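You operate a simulated robot arm through the tools that you are given. There is no shell and no other tool.

Carry out the task below with a simulated robot arm. There is one attempt and no reset: what you move stays moved.

## Task
Put things in order on the middle of the wooden work top. At the end: the purple card (marked "Harriet") stands where the white bottle (marked "Conditioner") stood; the black sink plug stands where the cream jar (marked "Care") stood; the white bottle is on the flat white box (marked "WIPES"); the cream jar from the middle of the wooden work top stands where the purple card stood; whatever was shut is shut again. Leave all else as you found it, and nothing knocked over. Set down upright: white bottle.

The check looks at the end state, three seconds after you hand in, the way a careful person would. Anything else that was tipped, shoved, dropped, spilled or broken makes it a failure.

## Robot
A 7-joint arm with a two-finger parallel gripper, fixed in place. Base frame: the origin is at the foot of the arm, x ahead of it, y to its left, z up; the work surface is at about z = 0. Units: m, rad, N and s.
With the tool pointing down near the work surface it reaches from about 0.24 to 0.62 m from the base axis. Its first joint turns from -1.152 to 1.152 rad. Payload 2.6 kg.
The TCP is the grasp point between the finger pads, 0.03 m short of the fingertips. In the tool frame z runs along the fingers and y along their closing line. The gripper opens to 0.094 m. The fingers are 0.028 m wide and 0.01 m thick; the gripper's body (0.05 by 0.096 m) begins 0.055 m behind the TCP.
Orientation is that of the tool frame in the base frame, as a unit quaternion [x, y, z, w]. With the fingers straight down and closing along the base's y, the tool's x points along the base's -x, its y along +y and its z along -z.

## Interface
- The arm moves only by the tool step_arm. Its argument "deltas" is a list of rows, each a list of 7 numbers: the shift along the tool's x, y, z in m, then the turn, a rotation vector about the tool's x, y, z in rad, then the opening, from 0 (shut) to 1 (fully open). In form: [[x, y, z, wx, wy, wz, grip], ...]. A call has 1 to 20 rows; each row shifts and turns the commanded pose from where the row before left it, along the tool's axes as they then stand. Each row takes 0.2 s and may step no farther than 0.05 m and 0.15 rad from the row before; otherwise, or with a gripper value out of range, the whole call is refused. A pose out of reach is approached as far as the arm can. The call stops where the force on the tool passes 40 N (or 10 N more than at its start, if that is more) or the arm is blocked; 0.2 s more then pass. The fingers move at their own pace (about 0.072 m/s each) and stop on an object; they squeeze with about 27 N. The grip force told is the motor's: it shows also when the fingers shut on nothing. Time passes only in rows, and 0.2 s behind the last, so rows that do not move let the fingers close. The reply holds the time, the measured pose of the TCP, the force on the tool along the base axes, the opening and the grip force, in the units named above and with some noise, with the torque about the TCP (base axes, N m) and any sound that the robot's microphone picked up, and new pictures: "pictures" is both (left out), scene, wrist or none.
- Cameras (640 x 400 px; columns grow to the right, rows downward): "scene" is fixed at [0.0482, 0.4252, 0.5594]; the picture's right is [-0.75, -0.67, 0.00], its down [-0.36, 0.40, -0.84] and it looks along [0.56, -0.63, -0.54] (base axes); focal length 317 px, centre (320, 200). "wrist" rides on the gripper at [0.076, 0.014, -0.102] in the tool frame; the picture's right is [-0.18, 0.98, 0.00], its down [-0.75, -0.14, -0.64] and it looks along [-0.63, -0.12, 0.77] (tool axes); focal length 243 px, centre (320, 200). There is no depth. A picture from a camera that has moved, and an enlarged one, comes with that camera's place and axes in the base frame and with its lens. The place of the scene camera against the robot may be out by one fixed shift of up to 0.025 m in any direction.
- inspect(camera, box): a new picture of the part [left, top, right, bottom] of that camera's present view, enlarged. It takes no simulated time.
- job_done(): hands the job in; it is judged then, once.

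Nothing tells you positions but the pictures and the camera data. Unless the task says otherwise, let go and move clear before handing in.

The tools are called after "Emit:" as name(argument=value, ...) on one line, values as JSON. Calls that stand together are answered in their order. step_arm: Moves the arm, as the interface text tells. Its arguments: {"type":"object","properties":{"deltas":{"type":"array"},"pictures":{"type":"string","enum":["both","scene","wrist","none"]}},"required":["deltas"]} The other tools are called the same way: inspect (camera, box) takes an enlarged picture of a part of a camera's view; job_done () hands the job in.

At the start:

```text
clock: 0.0
ee_pos: [0.3504, -0.0885, 0.3627]
tcp_rot: [-0.001, 1.0, 0.0, 0.0]
wrist_force: [0.1, 0.1, -1.2]
moment: [0.01, 0.0, -0.02]
width: 0.094
finger_force: 0.1
```

scene: 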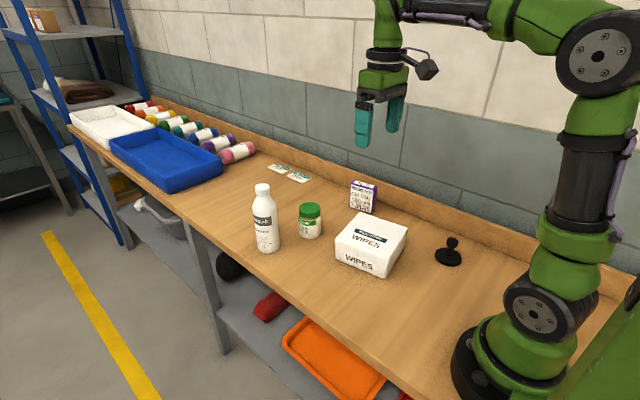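
wrist: 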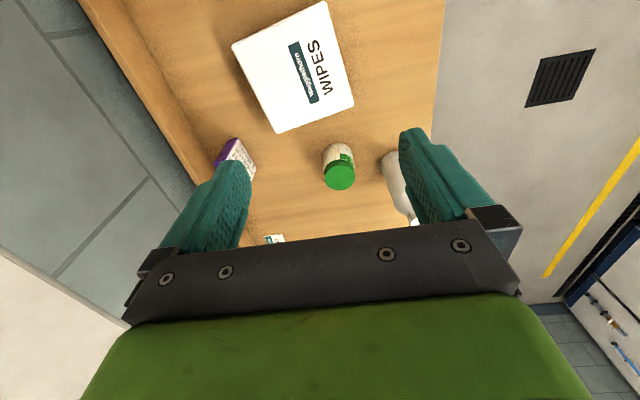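

I see a bench with the white bottle, cream jar with a green lid, purple card/box, the WIPES box and a black sink plug. I'll look closer at each before moving.

Emit:
inspect(camera="scene", box=[230, 150, 490, 300])

Emit:
inspect(camera="wrist", box=[200, 0, 460, 250])

Emit:
inspect(camera="scene", box=[60, 80, 320, 230])

```text
2.46 times, centred on (360, 225) of scene
camera zoom: at [0.0482, 0.4252, 0.5594], right [-0.75, -0.67, 0.0], down [-0.36, 0.4, -0.84], along [0.56, -0.63, -0.54], focal length 779 px, centre (222, 138)
```

zoom: 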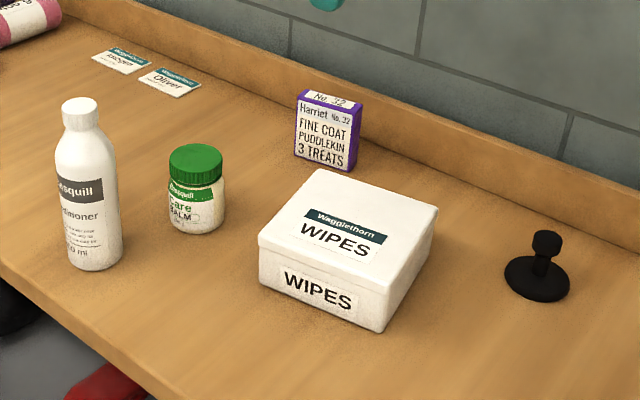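

```text
1.60 times, centred on (330, 125) of wrist
camera zoom: at [0.2745, -0.0728, 0.465], right [0.18, 0.98, 0.0], down [0.75, -0.14, 0.64], along [0.63, -0.12, -0.77], focal length 388 px, centre (304, 320)
```

zoom: 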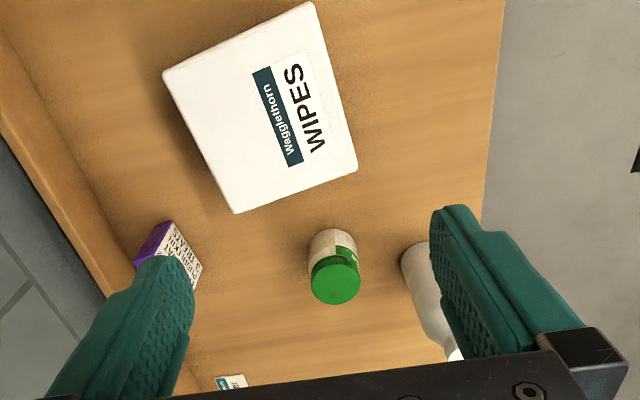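

```text
2.46 times, centred on (190, 155) of scene
camera zoom: at [0.0482, 0.4252, 0.5594], right [-0.75, -0.67, 0.0], down [-0.36, 0.4, -0.84], along [0.56, -0.63, -0.54], focal length 779 px, centre (640, 311)
```

zoom: 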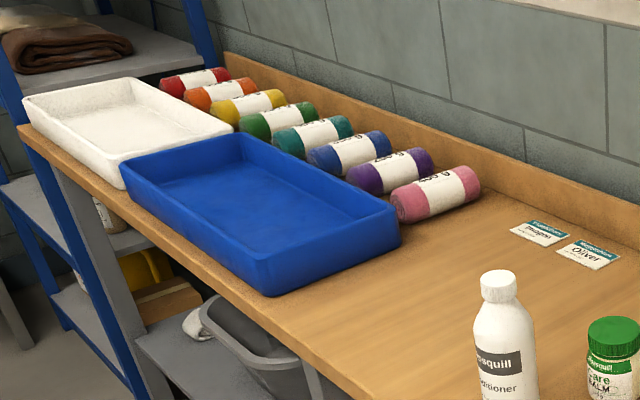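

I take the bottle to be near (0.57, 0.04), the jar near (0.54, -0.08), the card near (0.49, -0.27), the plug near (0.20, -0.24), and the box centre near (0.36, -0.12). I'll shift the arm sideways so the wrist camera can confirm the bottle and jar.

Emit:
step_arm(deltas=[[0.015, 0.04, 0, 0, 0, 0, 1], [0.015, 0.04, 0, 0, 0, 0, 1], [0.01, 0.04, 0, 0, 0, 0, 1], [0, 0, 0, 0, 0, 0, 1]], pictures="both")

```text
clock: 1.0
ee_pos: [0.3125, 0.0325, 0.361]
tcp_rot: [0.0, 1.0, 0.0, 0.0]
wrist_force: [-0.1, 1.0, 0.8]
moment: [0.0, -0.01, 0.01]
width: 0.0941
finger_force: 0.0
camera wrist: at [0.2364, 0.047, 0.4649], right [0.18, 0.98, 0.0], down [0.75, -0.14, 0.64], along [0.63, -0.12, -0.77], focal length 243 px, centre (320, 200)
```

scene: 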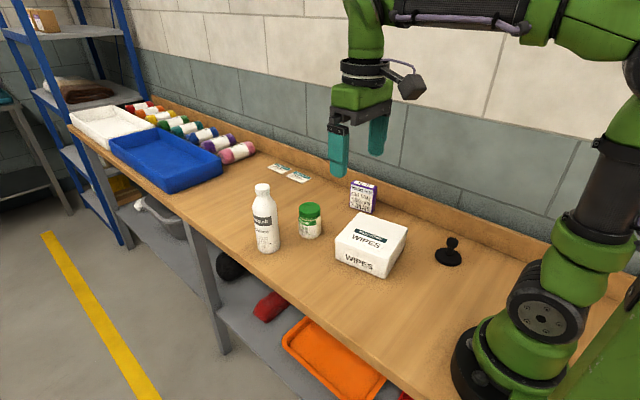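
wrist: 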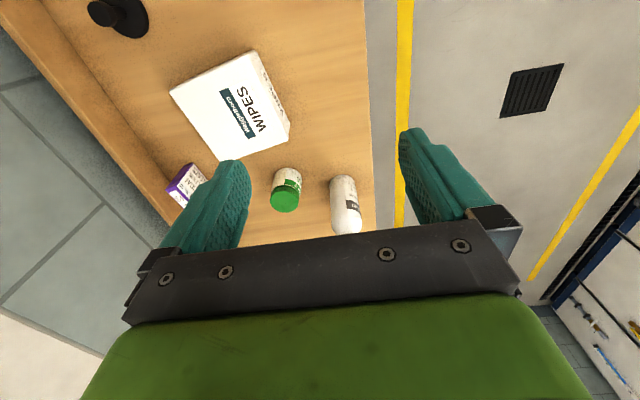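

The wrist view now shows all five items; I'll enlarge it to measure them.

Emit:
inspect(camera="wrist", box=[240, 140, 400, 240])

Emit:
inspect(camera="wrist", box=[60, 0, 300, 150])

Emit:
inspect(camera="wrist", box=[140, 130, 300, 230])

```text
4.00 times, centred on (320, 190) of wrist
camera zoom: at [0.2364, 0.047, 0.4649], right [0.18, 0.98, 0.0], down [0.75, -0.14, 0.64], along [0.63, -0.12, -0.77], focal length 970 px, centre (320, 240)
```

zoom: 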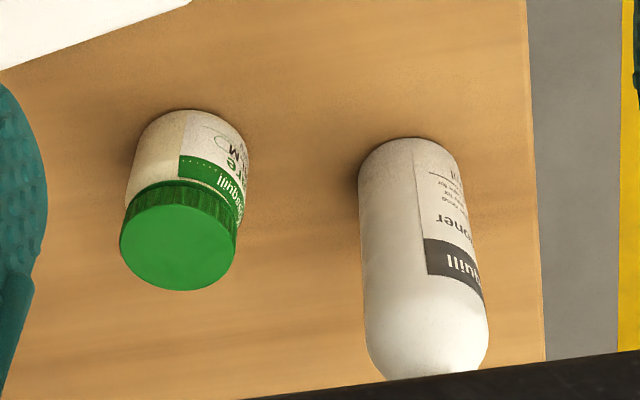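

```text
2.67 times, centred on (180, 75) of wrist
camera zoom: at [0.2364, 0.047, 0.4649], right [0.18, 0.98, 0.0], down [0.75, -0.14, 0.64], along [0.63, -0.12, -0.77], focal length 647 px, centre (693, 533)
```

zoom: 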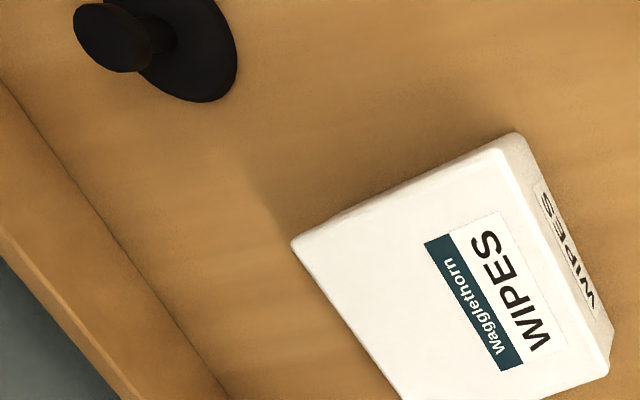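

```text
4.00 times, centred on (220, 180) of wrist
camera zoom: at [0.2364, 0.047, 0.4649], right [0.18, 0.98, 0.0], down [0.75, -0.14, 0.64], along [0.63, -0.12, -0.77], focal length 970 px, centre (720, 280)
```

zoom: 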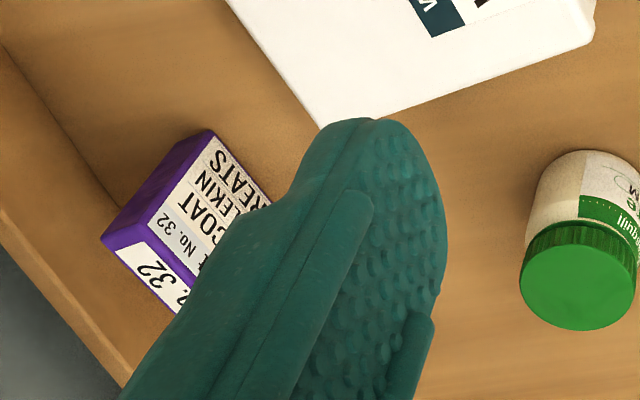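

The bottle is at about (0.580, 0.034) with a diameter near 0.06 and a height near 0.187. The box centre is at about (0.36, -0.124) with its top near 0.067. I'll move above the bottle and stop high to check alignment.

Emit:
step_arm(deltas=[[-0.038, 0.0003, 0.012, 0, 0, 0, 1], [-0.038, 0.0003, 0.012, 0, 0, 0, 1], [-0.038, 0.0003, 0.012, 0, 0, 0, 1], [-0.038, 0.0003, 0.012, 0, 0, 0, 1], [-0.038, 0.0003, 0.012, 0, 0, 0, 1], [-0.038, 0.0003, 0.012, 0, 0, 0, 1], [-0.038, 0.0002, 0.012, 0, 0, 0, 1], [0, 0, 0, 0, 0, 0, 1], [0, 0, 0, 0, 0, 0, 1]], pictures="both")

```text
clock: 3.0
ee_pos: [0.5626, 0.0393, 0.2805]
tcp_rot: [0.0, 1.0, 0.0, 0.003]
wrist_force: [0.1, -0.6, 0.0]
moment: [0.0, -0.02, -0.01]
width: 0.094
finger_force: 0.0
out of reach, approached as far as the arm can: row 7
camera wrist: at [0.4863, 0.054, 0.3839], right [0.18, 0.98, 0.0], down [0.75, -0.14, 0.64], along [0.63, -0.12, -0.77], focal length 243 px, centre (320, 200)
```

scene: 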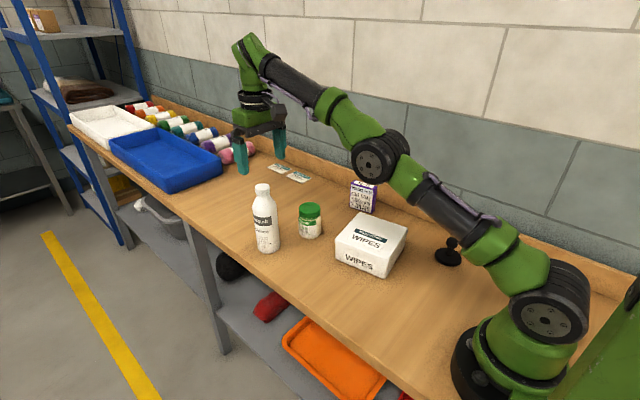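
wrist: 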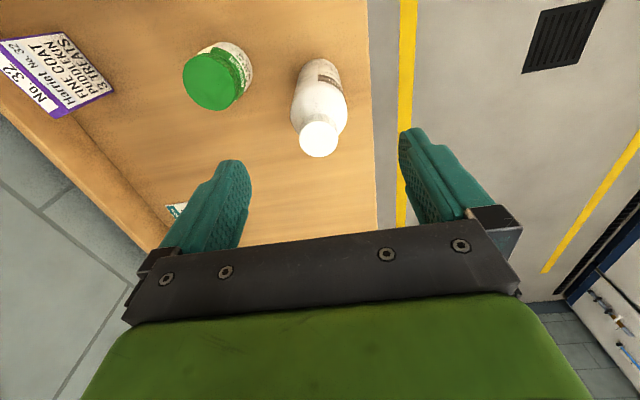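

The bottle axis reads (0.579, 0.0345). The arm hit its reach limit at this height, so I'll come down a little, where the reach is longer, and check the pose.

Emit:
step_arm(deltas=[[0, 0, 0.02, 0, 0, 0, 1], [0, 0, 0.02, 0, 0, 0, 1], [0, 0, 0.01, 0, 0, 0, 1], [0, 0, 0, 0, 0, 0, 1]], pictures="wrist")

```text
clock: 4.0
ee_pos: [0.5643, 0.0389, 0.2297]
tcp_rot: [0.001, 1.0, 0.0, 0.0]
wrist_force: [-0.2, 0.2, -0.4]
moment: [-0.02, 0.0, -0.02]
width: 0.0941
finger_force: 0.1
camera wrist: at [0.4883, 0.054, 0.3328], right [0.18, 0.98, 0.0], down [0.75, -0.14, 0.64], along [0.63, -0.12, -0.77], focal length 243 px, centre (320, 200)
```

wrist: 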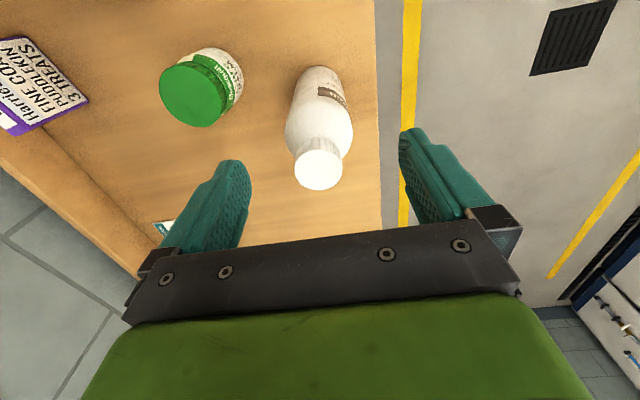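

The arm holds at (0.564, 0.039). I'll shift to the bottle axis at this height, with the fingertips still just above the cap.

Emit:
step_arm(deltas=[[-0.007, -0.0022, 0, 0, 0, 0, 1], [-0.006, -0.0022, 0, 0, 0, 0, 1], [0, 0, 0, 0, 0, 0, 1]], pictures="wrist")

Emit:
inspect(camera="wrist", box=[240, 90, 400, 190])

Emit:
inspect(camera="scene", box=[200, 80, 360, 260])

```text
clock: 4.8
ee_pos: [0.5783, 0.0332, 0.2294]
tcp_rot: [0.0, 1.0, 0.0, -0.001]
wrist_force: [-0.2, 0.5, -1.2]
moment: [-0.02, -0.02, 0.0]
width: 0.0941
finger_force: 0.0
camera wrist: at [0.5022, 0.0478, 0.3322], right [0.18, 0.98, 0.0], down [0.75, -0.14, 0.64], along [0.63, -0.12, -0.77], focal length 243 px, centre (320, 200)
```

wrist: 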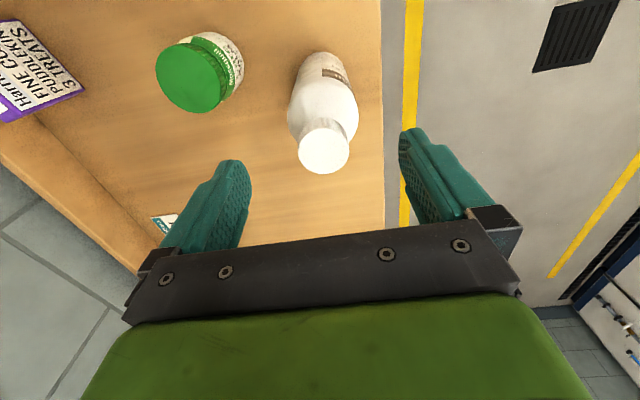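

```text
4.00 times, centred on (320, 140) of wrist
camera zoom: at [0.5022, 0.0478, 0.3322], right [0.18, 0.98, 0.0], down [0.75, -0.14, 0.64], along [0.63, -0.12, -0.77], focal length 970 px, centre (320, 440)
```

zoom: 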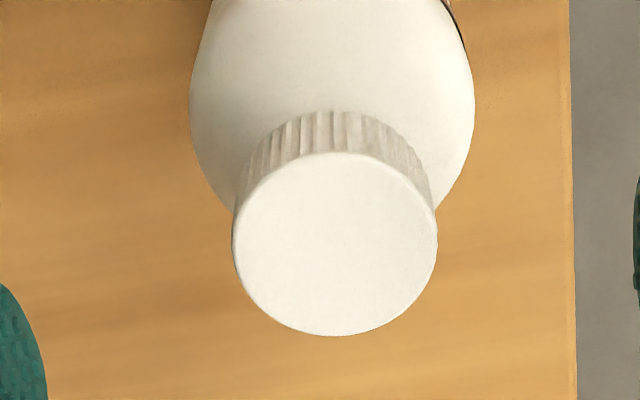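

```text
2.22 times, centred on (280, 170) of scene
camera zoom: at [0.0482, 0.4252, 0.5594], right [-0.75, -0.67, 0.0], down [-0.36, 0.4, -0.84], along [0.56, -0.63, -0.54], focal length 703 px, centre (409, 267)
```

zoom: 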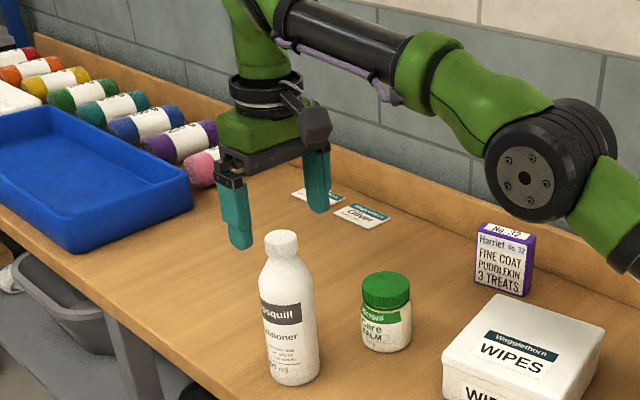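

The fingers straddle the bottle axis to within about 2 mm. I'll go down so the fingertips reach the cylindrical part below the shoulder, with the palm staying just above the cap.

Emit:
step_arm(deltas=[[0, 0.0015, 0.02, 0, 0, 0, 1], [0, 0, 0.02, 0, 0, 0, 1], [0, 0, 0.02, 0, 0, 0, 1], [0, 0, 0.015, 0, 0, 0, 1], [0, 0, 0.009, 0, 0, 0, 1], [0, 0, 0, 0, 0, 0, 1]], pictures="both")

Emit:
inspect(camera="scene", box=[210, 150, 330, 270])

Emit:
inspect(camera="wrist", box=[200, 80, 440, 260])

```text
clock: 6.2
ee_pos: [0.579, 0.0349, 0.1452]
tcp_rot: [0.0, 1.0, 0.0, 0.0]
wrist_force: [-0.7, 0.1, 0.2]
moment: [0.03, 0.01, -0.02]
width: 0.0942
finger_force: 0.0
camera wrist: at [0.5023, 0.0499, 0.248], right [0.18, 0.98, 0.0], down [0.75, -0.14, 0.64], along [0.63, -0.12, -0.77], focal length 243 px, centre (320, 200)
```

scene: 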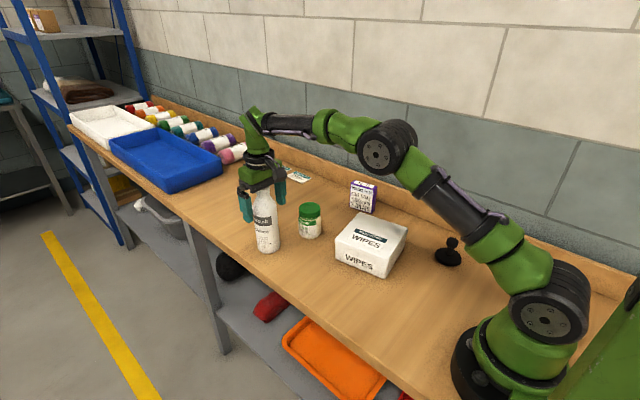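
wrist: 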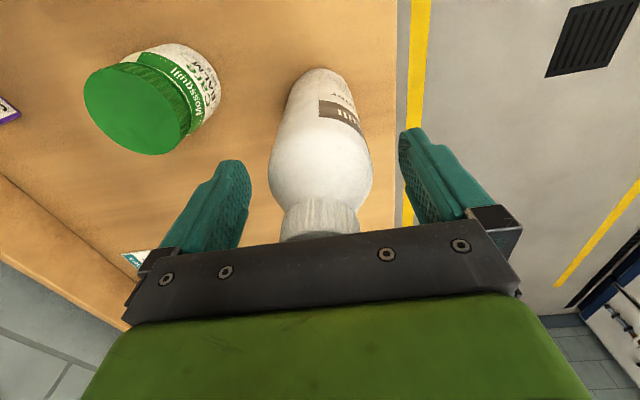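

```text
3.33 times, centred on (270, 210) of scene
camera zoom: at [0.0482, 0.4252, 0.5594], right [-0.75, -0.67, 0.0], down [-0.36, 0.4, -0.84], along [0.56, -0.63, -0.54], focal length 1055 px, centre (487, 167)
```

zoom: 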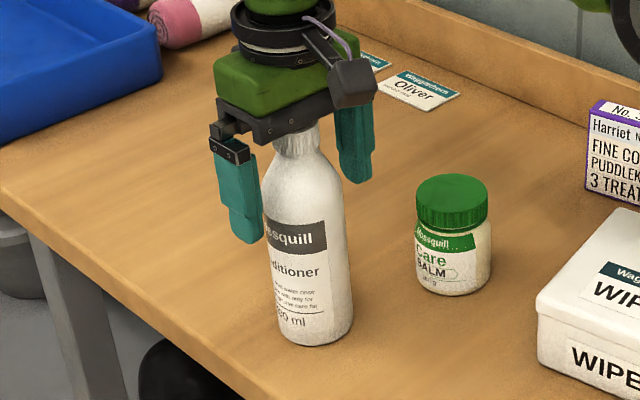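

```text
2.22 times, centred on (320, 170) of wrist
camera zoom: at [0.5023, 0.0499, 0.248], right [0.18, 0.98, 0.0], down [0.75, -0.14, 0.64], along [0.63, -0.12, -0.77], focal length 539 px, centre (320, 267)
```

zoom: 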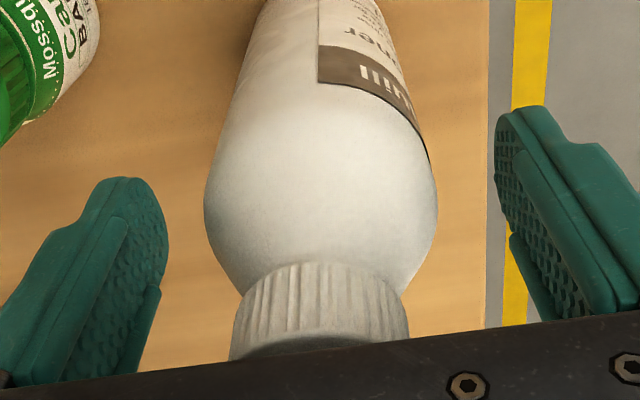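

The palm sits just above the cap with the fingers well clear on both sides. I'll go 5 mm lower and close.

Emit:
step_arm(deltas=[[0, 0, 0.005, 0, 0, 0, 1], [0, 0, 0, 0, 0, 0, 1]], pictures="none")

Emit:
step_arm(deltas=[[0, 0, 0, 0, 0, 0, 0.5], [0, 0, 0, 0, 0, 0, 0.3], [0, 0, 0, 0, 0, 0, 0], [0, 0, 0, 0, 0, 0, 0], [0, 0, 0, 0, 0, 0, 0]], pictures="both")

```text
clock: 6.8
ee_pos: [0.5777, 0.0348, 0.1391]
tcp_rot: [0.0, 1.0, 0.0, 0.0]
wrist_force: [-0.1, -0.7, -0.5]
moment: [0.02, -0.03, -0.06]
width: 0.094
finger_force: 0.1
```

```text
clock: 8.0
ee_pos: [0.5788, 0.0349, 0.1409]
tcp_rot: [0.0, 1.0, 0.0, -0.001]
wrist_force: [-0.3, 0.8, 0.0]
moment: [0.0, -0.02, 0.03]
width: 0.0586
finger_force: 27.5
camera wrist: at [0.5028, 0.0497, 0.2434], right [0.18, 0.98, 0.0], down [0.75, -0.14, 0.64], along [0.63, -0.12, -0.77], focal length 243 px, centre (320, 200)
```

scene: 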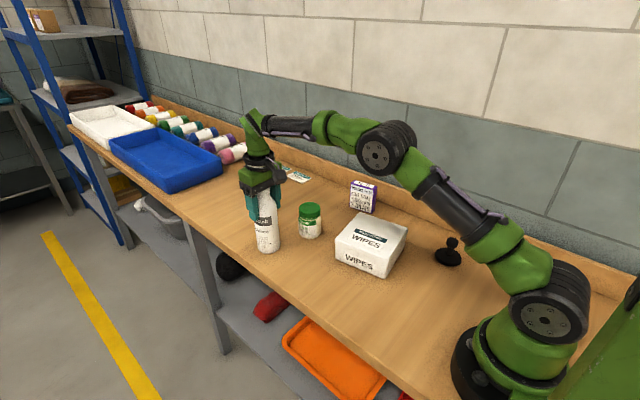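
wrist: 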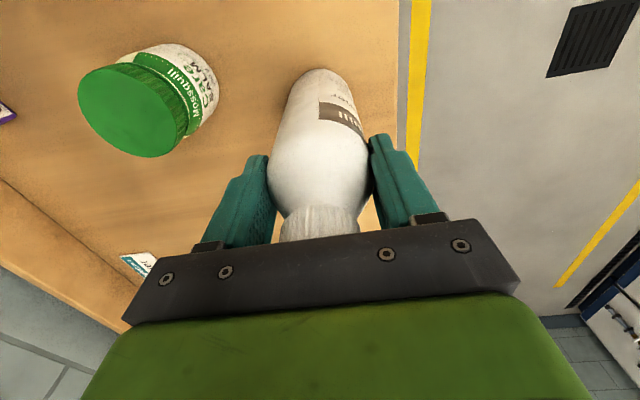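

The grip holds at 0.0586 m width and 27.5 N. I'll lift slowly and check that the bottle comes with it.

Emit:
step_arm(deltas=[[0, 0, -0.01, 0, 0, 0, 0], [0, 0, -0.01, 0, 0, 0, 0], [0, 0, -0.02, 0, 0, 0, 0], [0, 0, 0, 0, 0, 0, 0]], pictures="both")

Emit:
inspect(camera="scene", box=[210, 130, 330, 270])

```text
clock: 9.0
ee_pos: [0.5793, 0.0329, 0.1794]
tcp_rot: [-0.001, 1.0, 0.0, 0.0]
wrist_force: [1.4, -0.3, -4.0]
moment: [0.0, 0.0, -0.01]
width: 0.0583
finger_force: 27.0
camera wrist: at [0.5032, 0.0489, 0.2828], right [0.18, 0.98, 0.0], down [0.75, -0.14, 0.64], along [0.63, -0.12, -0.77], focal length 243 px, centre (320, 200)
```

scene: 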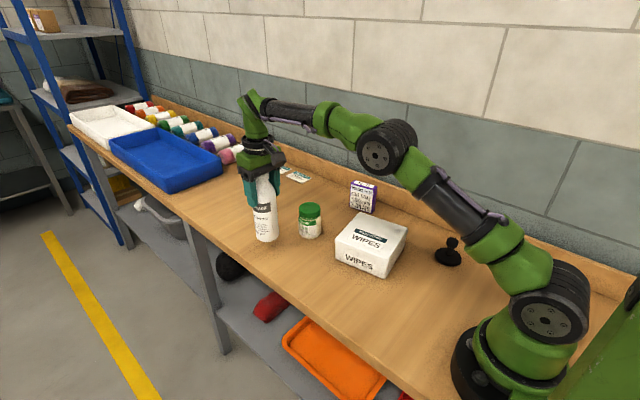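
wrist: 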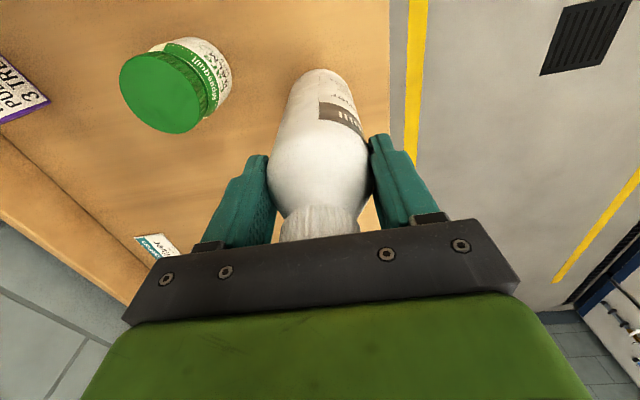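

```text
2.86 times, centred on (270, 200) of scene
camera zoom: at [0.0482, 0.4252, 0.5594], right [-0.75, -0.67, 0.0], down [-0.36, 0.4, -0.84], along [0.56, -0.63, -0.54], focal length 904 px, centre (463, 200)
```

zoom: 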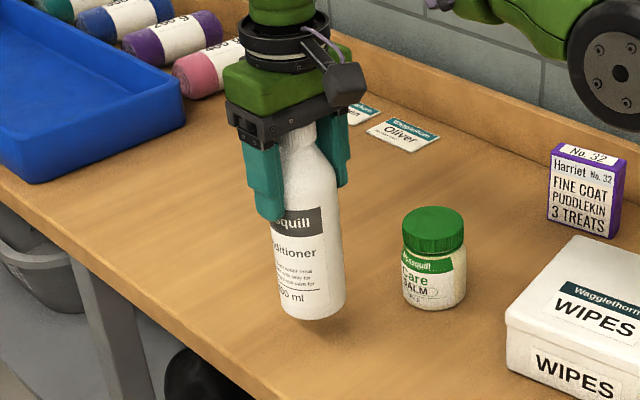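

The bottle is lifted cleanly and weighs about 0.4 kg. I'll raise it while retracting, then carry it high over to the box centre.

Emit:
step_arm(deltas=[[0.02, 0, -0.03, 0, 0, 0, 0], [0.02, 0, -0.03, 0, 0, 0, 0], [0.02, 0, -0.03, 0, 0, 0, 0], [0.0265, -0.0264, 0, 0, 0, 0, 0], [0.0265, -0.0264, 0, 0, 0, 0, 0], [0.0265, -0.0264, 0, 0, 0, 0, 0], [0.0265, -0.0264, 0, 0, 0, 0, 0], [0.0265, -0.0264, 0, 0, 0, 0, 0], [0.0265, -0.0264, 0, 0, 0, 0, 0], [0, 0, 0, 0, 0, 0, 0], [0, 0, 0, 0, 0, 0, 0]], pictures="both")

Emit:
inspect(camera="scene", box=[290, 110, 450, 290])

```text
clock: 11.4
ee_pos: [0.3597, -0.1221, 0.2697]
tcp_rot: [0.0, 1.0, 0.0, 0.0]
wrist_force: [0.0, 1.3, -3.9]
moment: [-0.01, 0.01, 0.02]
width: 0.0585
finger_force: 26.8
camera wrist: at [0.2828, -0.1089, 0.3721], right [0.18, 0.98, 0.0], down [0.75, -0.14, 0.64], along [0.63, -0.12, -0.77], focal length 243 px, centre (320, 200)
```

scene: 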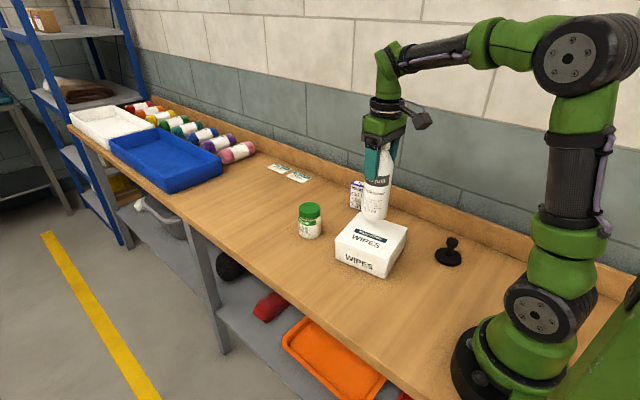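
wrist: 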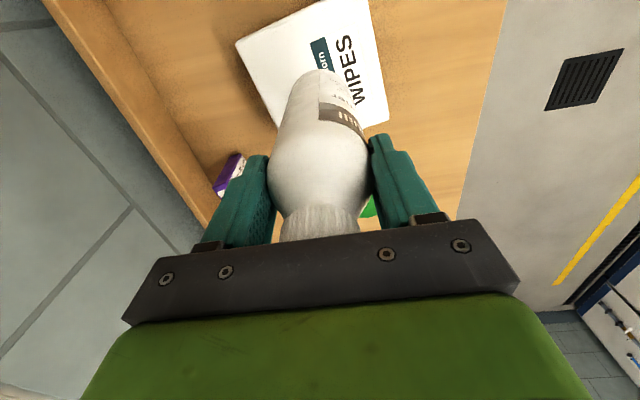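

```text
2.22 times, centred on (370, 200) of scene
camera zoom: at [0.0482, 0.4252, 0.5594], right [-0.75, -0.67, 0.0], down [-0.36, 0.4, -0.84], along [0.56, -0.63, -0.54], focal length 703 px, centre (209, 200)
```

zoom: 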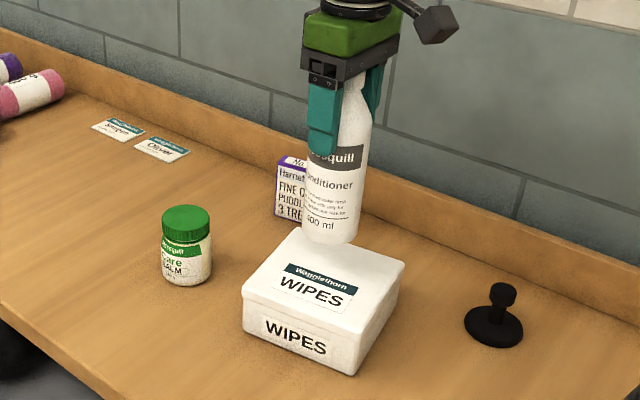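

The bottle hangs over the box centre. I'll lower it to just above the lid and check the gap before contact.

Emit:
step_arm(deltas=[[0, -0.001, 0.02, 0, 0, 0, 0], [0, 0, 0.02, 0, 0, 0, 0], [0, 0, 0.013, 0, 0, 0, 0], [0, 0, 0, 0, 0, 0, 0]], pictures="scene")

Emit:
inspect(camera="scene", box=[320, 150, 430, 290])

Emit:
inspect(camera="wrist", box=[200, 0, 440, 180])

```text
clock: 12.4
ee_pos: [0.3607, -0.1243, 0.2185]
tcp_rot: [0.0, 1.0, 0.0, -0.001]
wrist_force: [0.6, -0.6, -4.2]
moment: [-0.02, 0.03, -0.02]
width: 0.0584
finger_force: 26.8
```

scene: 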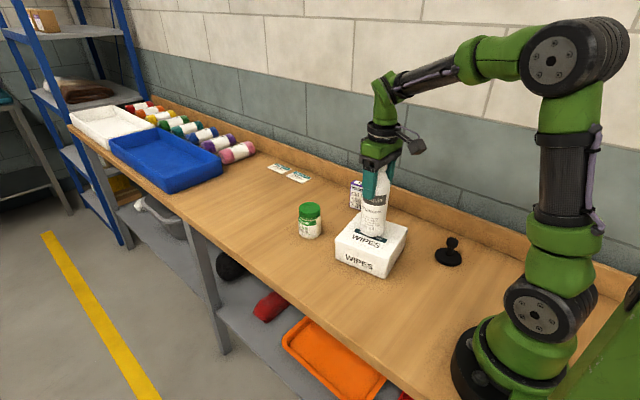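

```text
2.86 times, centred on (375, 220) of scene
camera zoom: at [0.0482, 0.4252, 0.5594], right [-0.75, -0.67, 0.0], down [-0.36, 0.4, -0.84], along [0.56, -0.63, -0.54], focal length 904 px, centre (163, 143)
```

zoom: 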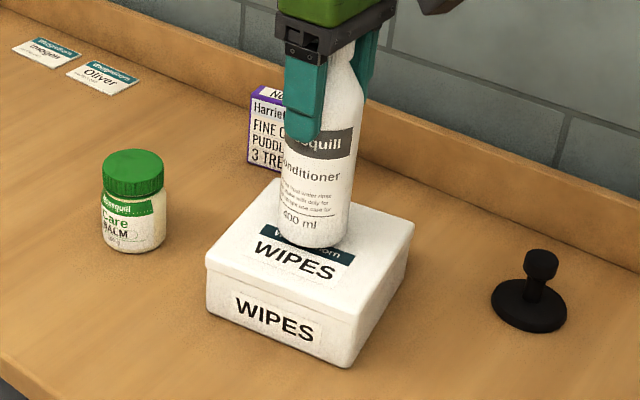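

```text
2.22 times, centred on (320, 90) of wrist
camera zoom: at [0.2847, -0.1102, 0.3211], right [0.18, 0.98, 0.0], down [0.75, -0.14, 0.64], along [0.63, -0.12, -0.77], focal length 539 px, centre (320, 444)
```

zoom: 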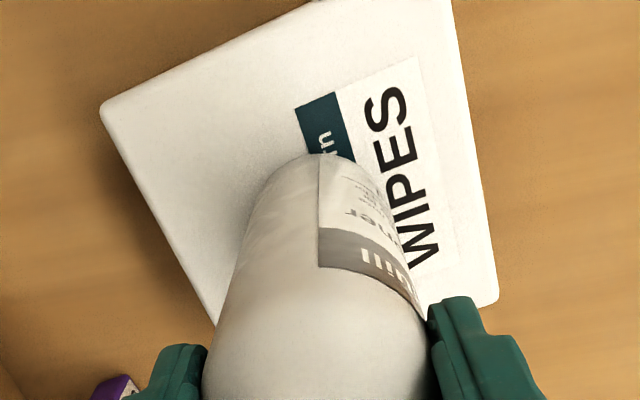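

The bottle is about a centimetre above the lid and central. I'll inch down and watch the force.

Emit:
step_arm(deltas=[[0, 0, 0.003, 0, 0, 0, 0], [0, 0, 0.003, 0, 0, 0, 0], [0, 0, 0, 0, 0, 0, 0]], pictures="none")

Emit:
step_arm(deltas=[[0, 0, 0.0015, 0, 0, 0, 0], [0, 0, 0.0015, 0, 0, 0, 0], [0, 0, 0, 0, 0, 0, 0]], pictures="none")

```text
clock: 13.2
ee_pos: [0.36, -0.1241, 0.2096]
tcp_rot: [0.0, 1.0, 0.0, 0.0]
wrist_force: [0.7, 0.2, -4.5]
moment: [0.02, -0.02, 0.01]
width: 0.0585
finger_force: 26.7
```

```text
clock: 14.0
ee_pos: [0.3613, -0.1238, 0.2099]
tcp_rot: [-0.001, 1.0, 0.0, 0.002]
wrist_force: [-3.8, 3.0, 25.1]
moment: [0.2, -0.01, -0.13]
width: 0.0586
finger_force: 26.7
```

Contact is made, with about 25 N of push. I'll back off a millimetre so the bottle rests on its own, then check.

Emit:
step_arm(deltas=[[0, 0, -0.001, 0, 0, 0, 0], [0, 0, 0, 0, 0, 0, 0]], pictures="none")

Emit:
inspect(camera="scene", box=[320, 150, 430, 290])

```text
clock: 14.6
ee_pos: [0.3609, -0.124, 0.2092]
tcp_rot: [-0.001, 1.0, -0.001, 0.0]
wrist_force: [5.4, -0.8, 12.8]
moment: [-0.14, -0.82, 0.02]
width: 0.0584
finger_force: 27.3
```

```text
2.86 times, centred on (375, 220) of scene
camera zoom: at [0.0481, 0.4252, 0.5594], right [-0.75, -0.67, 0.0], down [-0.36, 0.4, -0.84], along [0.56, -0.63, -0.54], focal length 904 px, centre (163, 143)
```

zoom: 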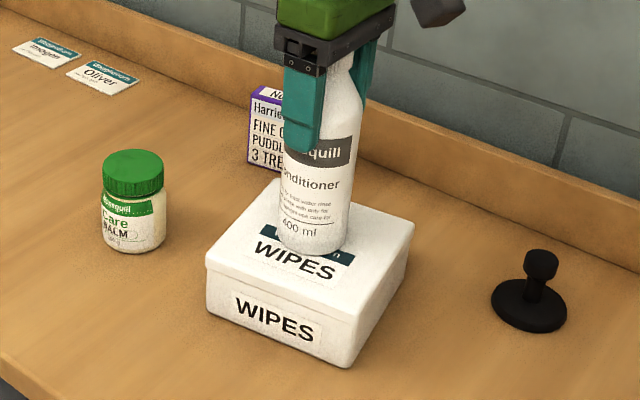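

It is resting on the lid with some push left and a small torque. I'll back off slightly more to relieve it.

Emit:
step_arm(deltas=[[0, 0, -0.0008, 0, 0, 0, 0], [0, 0, 0, 0, 0, 0, 0]], pictures="none")

```text
clock: 15.2
ee_pos: [0.3595, -0.1259, 0.2101]
tcp_rot: [0.001, 1.0, 0.001, -0.002]
wrist_force: [0.9, -0.2, -2.5]
moment: [-0.02, -0.11, 0.02]
width: 0.0584
finger_force: 26.7
```

It is now barely resting, with most of the weight still in the hand, so I can let go gently.

Emit:
step_arm(deltas=[[0, 0, 0, 0, 0, 0, 0.66], [0, 0, 0, 0, 0, 0, 0.75], [0, 0, 0, 0, 0, 0, 0.9], [0, 0, 0, 0, 0, 0, 0.95], [0, 0, 0, 0, 0, 0, 0.95]], pictures="both")

Emit:
inspect(camera="scene", box=[320, 130, 430, 290])

```text
clock: 16.4
ee_pos: [0.3602, -0.1246, 0.2092]
tcp_rot: [0.0, 1.0, 0.0, 0.0]
wrist_force: [-0.2, -0.7, 0.2]
moment: [-0.04, 0.0, 0.03]
width: 0.0894
finger_force: 0.1
camera wrist: at [0.2847, -0.1102, 0.3136], right [0.18, 0.98, 0.0], down [0.75, -0.14, 0.64], along [0.63, -0.12, -0.77], focal length 243 px, centre (320, 200)
```

scene: 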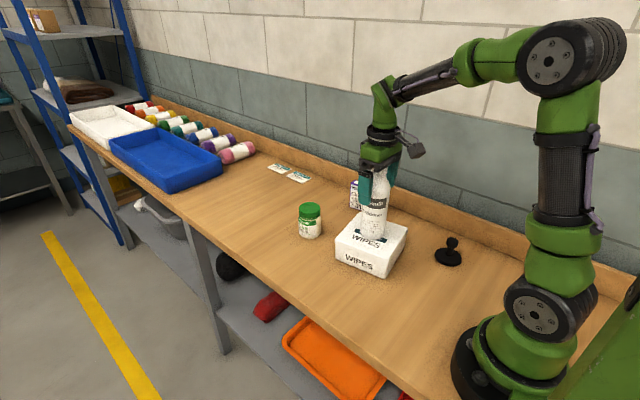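
wrist: 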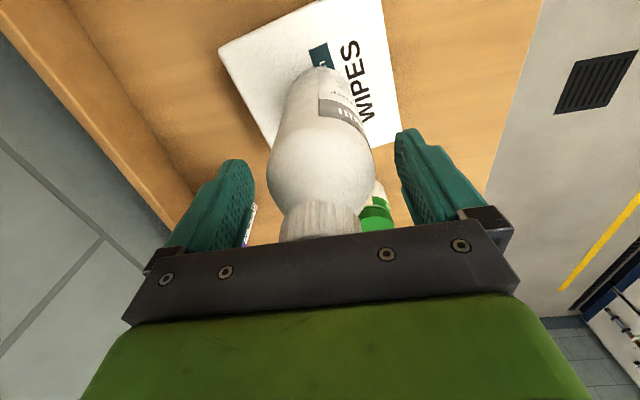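

```text
2.50 times, centred on (375, 210) of scene
camera zoom: at [0.0482, 0.4252, 0.5594], right [-0.75, -0.67, 0.0], down [-0.36, 0.4, -0.84], along [0.56, -0.63, -0.54], focal length 791 px, centre (182, 175)
```

zoom: 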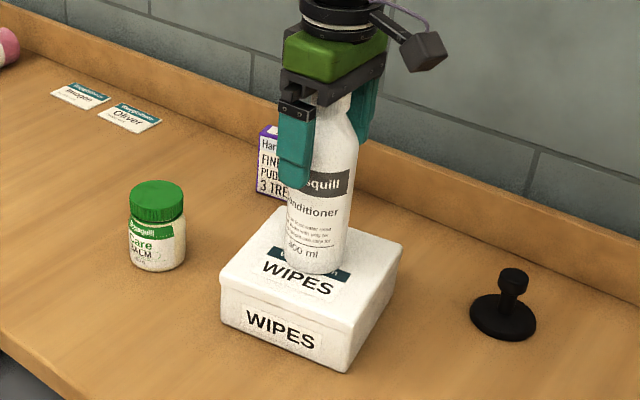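

The bottle stands upright on the box, released. I'll rise straight up well clear of it, then move toward the card and turn the fingers to its angle of about 14°.

Emit:
step_arm(deltas=[[0, 0, -0.02, 0, 0, 0, 0.95], [0, 0, -0.03, 0, 0, 0, 0.95], [0, 0, -0.04, 0, 0, 0, 0.95], [0, 0, -0.04, 0, 0, 0, 0.95], [0, 0, -0.03, 0, 0, 0, 0.95], [-0.012, -0.034, 0, 0, 0, 0, 0.95], [-0.012, -0.034, 0, 0, 0, 0, 0.95], [-0.012, -0.034, 0, 0, 0, 0, 0.95], [-0.012, -0.034, 0, 0, 0, 0, 0.95], [0, 0, 0, 0, 0, -0.12, 0.95], [0, 0, 0, 0, 0, -0.12, 0.95], [0, 0, 0, 0, 0, 0, 0.95]], pictures="both")

Emit:
inspect(camera="scene", box=[280, 130, 480, 290])

Emit:
inspect(camera="wrist", box=[220, 60, 420, 240])

```text
clock: 19.0
ee_pos: [0.4064, -0.2617, 0.3686]
tcp_rot: [-0.12, 0.993, 0.0, 0.0]
wrist_force: [-0.1, -0.2, 0.3]
moment: [0.02, -0.01, -0.02]
width: 0.0893
finger_force: 0.1
camera wrist: at [0.3303, -0.2648, 0.4729], right [-0.06, 1.0, 0.0], down [0.77, 0.04, 0.64], along [0.64, 0.04, -0.77], focal length 243 px, centre (320, 200)
```

scene: 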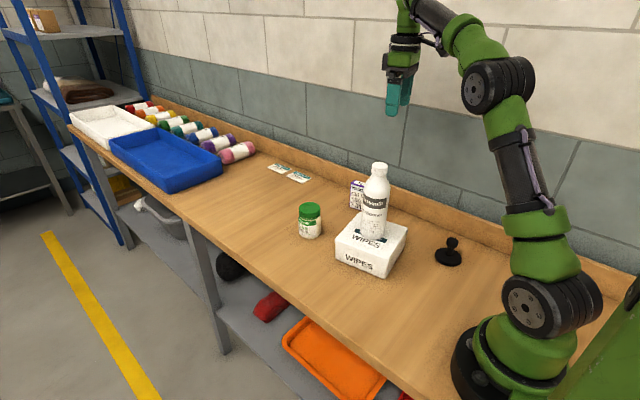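
wrist: 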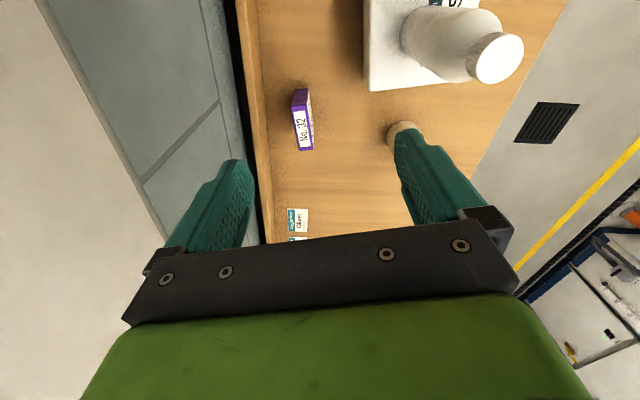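

```text
2.50 times, centred on (380, 210) of scene
camera zoom: at [0.0482, 0.4252, 0.5594], right [-0.75, -0.67, 0.0], down [-0.36, 0.4, -0.84], along [0.56, -0.63, -0.54], focal length 791 px, centre (170, 175)
```

zoom: 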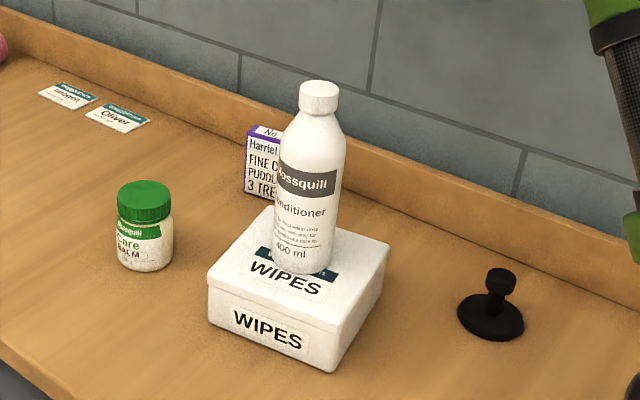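

```text
2.22 times, centred on (320, 150) of wrist
camera zoom: at [0.3303, -0.2648, 0.4729], right [-0.06, 1.0, 0.0], down [0.77, 0.04, 0.64], along [0.64, 0.04, -0.77], focal length 539 px, centre (320, 311)
```

zoom: 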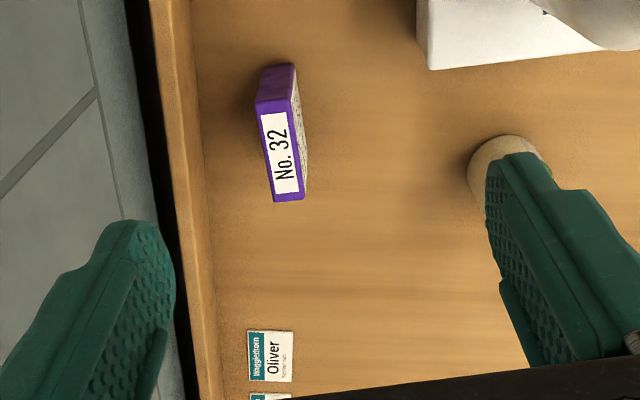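

The card is at about (0.5014, -0.2856), turned roughly 11°, about 0.025 thick and 0.084 tall, with the backboard at y ≈ -0.36. I'll narrow the fingers to about 0.06 and stop above the card.

Emit:
step_arm(deltas=[[-0.0173, -0.0092, 0.0335, 0, 0, 0, 0.64], [-0.0173, -0.0092, 0.0335, 0, 0, 0, 0.64], [-0.0173, -0.0092, 0.0335, 0, 0, 0, 0.64], [-0.0173, -0.0092, 0.0335, 0, 0, 0, 0.64], [-0.0173, -0.0092, 0.0335, 0, 0, 0, 0.64], [0, 0, 0, 0, 0, 0.04, 0.64], [0, 0, 0, 0, 0, 0, 0.64]], pictures="both")

Emit:
inspect(camera="wrist", box=[220, 40, 420, 220])

Emit:
inspect(camera="scene", box=[280, 80, 480, 290])

```text
clock: 20.6
ee_pos: [0.5018, -0.2855, 0.2026]
tcp_rot: [-0.099, 0.995, -0.001, 0.0]
wrist_force: [0.3, -0.9, 0.6]
moment: [0.0, 0.01, -0.02]
width: 0.0602
finger_force: 0.0
camera wrist: at [0.4238, -0.2858, 0.3066], right [-0.01, 1.0, 0.0], down [0.77, 0.01, 0.64], along [0.64, 0.01, -0.77], focal length 243 px, centre (320, 200)
```

scene: 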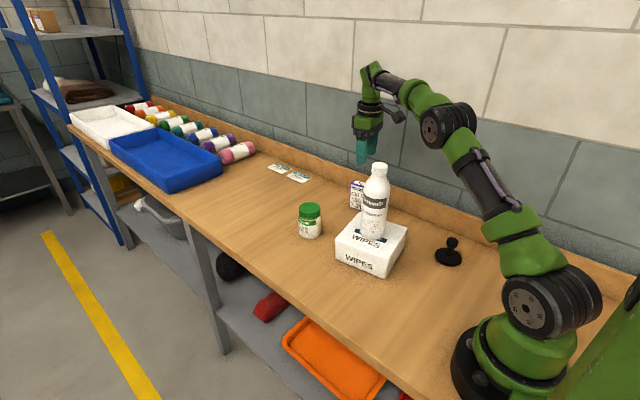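
wrist: 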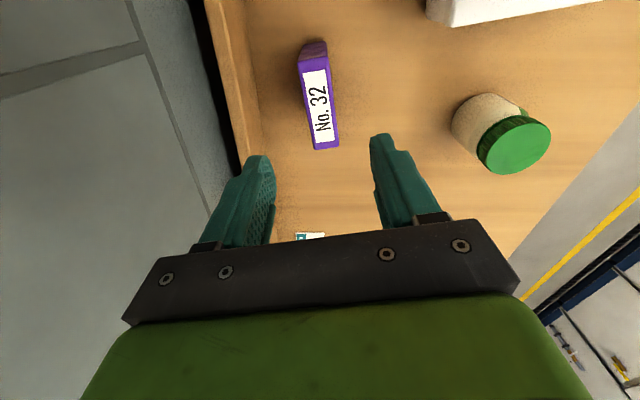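

```text
2.22 times, centred on (320, 130) of wrist
camera zoom: at [0.4238, -0.2858, 0.3066], right [-0.01, 1.0, 0.0], down [0.77, 0.01, 0.64], along [0.64, 0.01, -0.77], focal length 539 px, centre (320, 356)
```

zoom: 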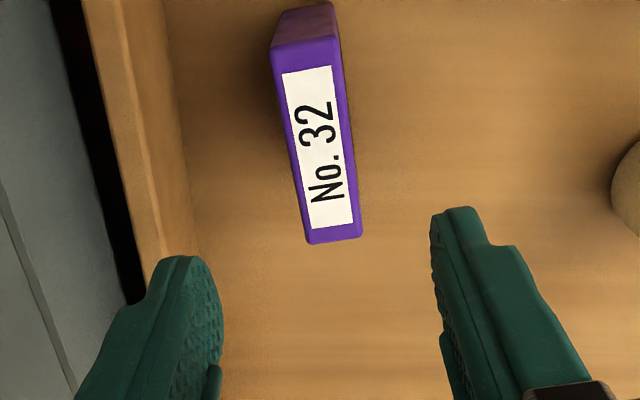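

```text
1.90 times, centred on (380, 185) of scene
camera zoom: at [0.0482, 0.4252, 0.5594], right [-0.75, -0.67, 0.0], down [-0.36, 0.4, -0.84], along [0.56, -0.63, -0.54], focal length 603 px, centre (206, 229)
```

zoom: 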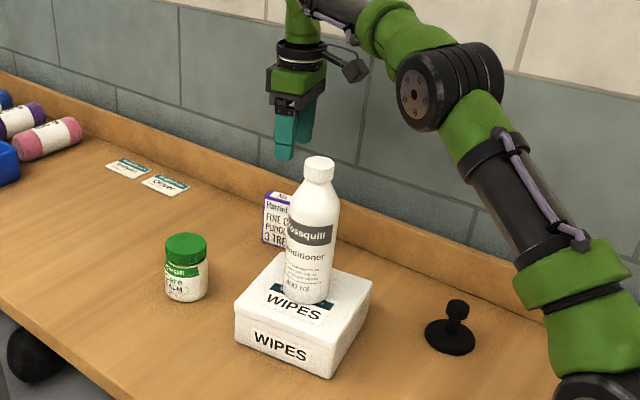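

The card sits centred between the fingers, and its angle reads closer to 9.5°. I'll turn slightly to match and go down around it.

Emit:
step_arm(deltas=[[0, 0.001, 0.03, 0, 0, 0.03, 0.64], [0, 0, 0.03, 0, 0, 0, 0.64], [0, 0, 0.03, 0, 0, 0, 0.64], [0, 0, 0.03, 0, 0, 0, 0.64], [0, 0, 0.026, 0, 0, 0, 0.64], [0, 0, 0, 0, 0, 0, 0.64]], pictures="both")

Emit:
inspect(camera="scene", box=[300, 100, 460, 290])

```text
clock: 22.0
ee_pos: [0.5029, -0.2833, 0.0567]
tcp_rot: [-0.085, 0.996, 0.001, 0.0]
wrist_force: [-1.2, -0.3, 1.1]
moment: [0.03, 0.0, 0.0]
width: 0.0602
finger_force: 0.0
camera wrist: at [0.425, -0.281, 0.159], right [0.02, 1.0, 0.0], down [0.77, -0.01, 0.64], along [0.64, -0.01, -0.77], focal length 243 px, centre (320, 200)
```

scene: 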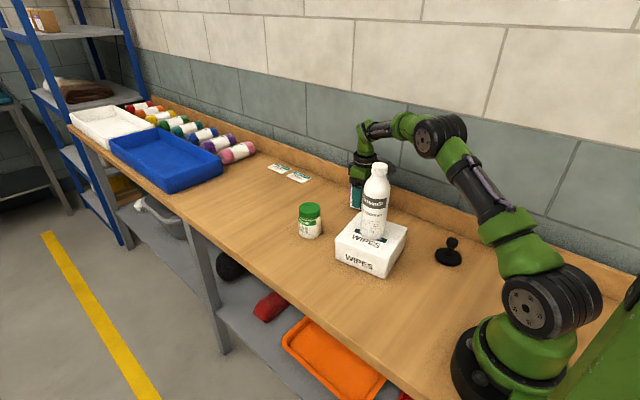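
wrist: 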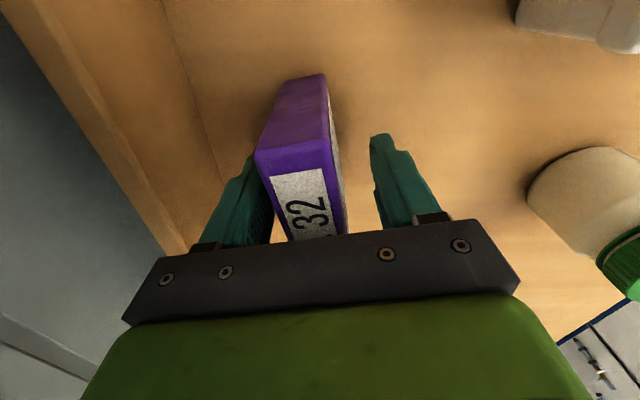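

```text
2.11 times, centred on (380, 195) of scene
camera zoom: at [0.0482, 0.4252, 0.5594], right [-0.75, -0.67, 0.0], down [-0.36, 0.4, -0.84], along [0.56, -0.63, -0.54], focal length 666 px, centre (194, 210)
```

zoom: 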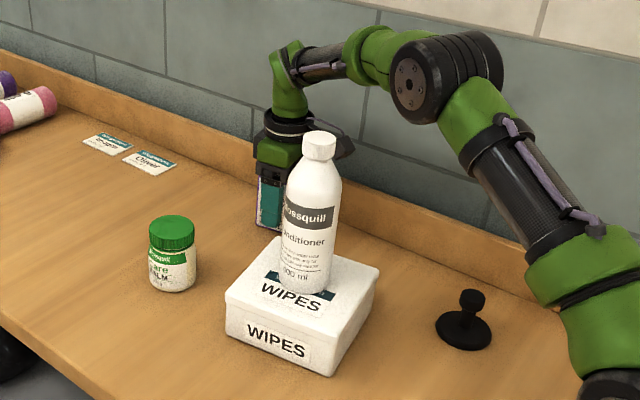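

The card reads as centred between the fingers at this height. I'll close on it.

Emit:
step_arm(deltas=[[0, 0, 0, 0, 0, 0, 0.45], [0, 0, 0, 0, 0, 0, 0.32], [0, 0, 0, 0, 0, 0, 0.2], [0, 0, 0, 0, 0, 0, 0], [0, 0, 0, 0, 0, 0, 0]], pictures="both")

Emit:
inspect(camera="wrist", box=[200, 50, 440, 250])

```text
clock: 23.2
ee_pos: [0.5024, -0.2829, 0.0563]
tcp_rot: [-0.085, 0.996, 0.0, -0.001]
wrist_force: [0.8, 0.2, -0.4]
moment: [0.0, 0.0, -0.02]
width: 0.0297
finger_force: 26.9
camera wrist: at [0.425, -0.281, 0.1595], right [0.02, 1.0, 0.0], down [0.77, -0.01, 0.64], along [0.64, -0.01, -0.77], focal length 243 px, centre (320, 200)
```

scene: 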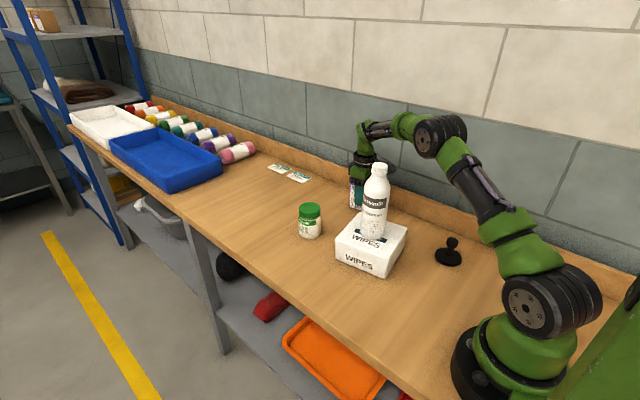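
wrist: 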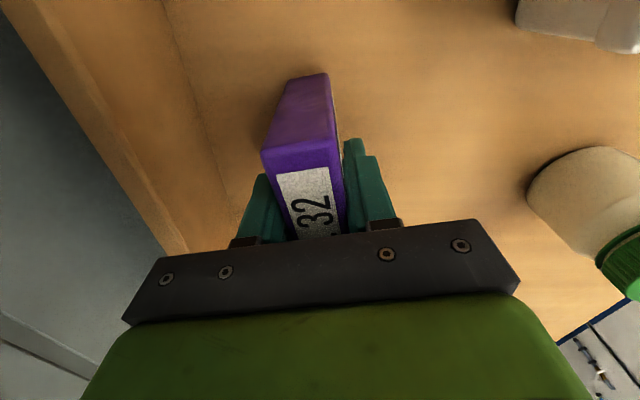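

```text
2.00 times, centred on (320, 150) of wrist
camera zoom: at [0.425, -0.281, 0.1595], right [0.02, 1.0, 0.0], down [0.77, -0.01, 0.64], along [0.64, -0.01, -0.77], focal length 485 px, centre (320, 300)
```

zoom: 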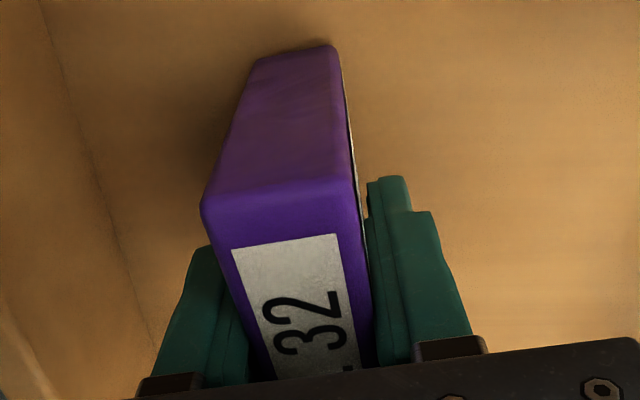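

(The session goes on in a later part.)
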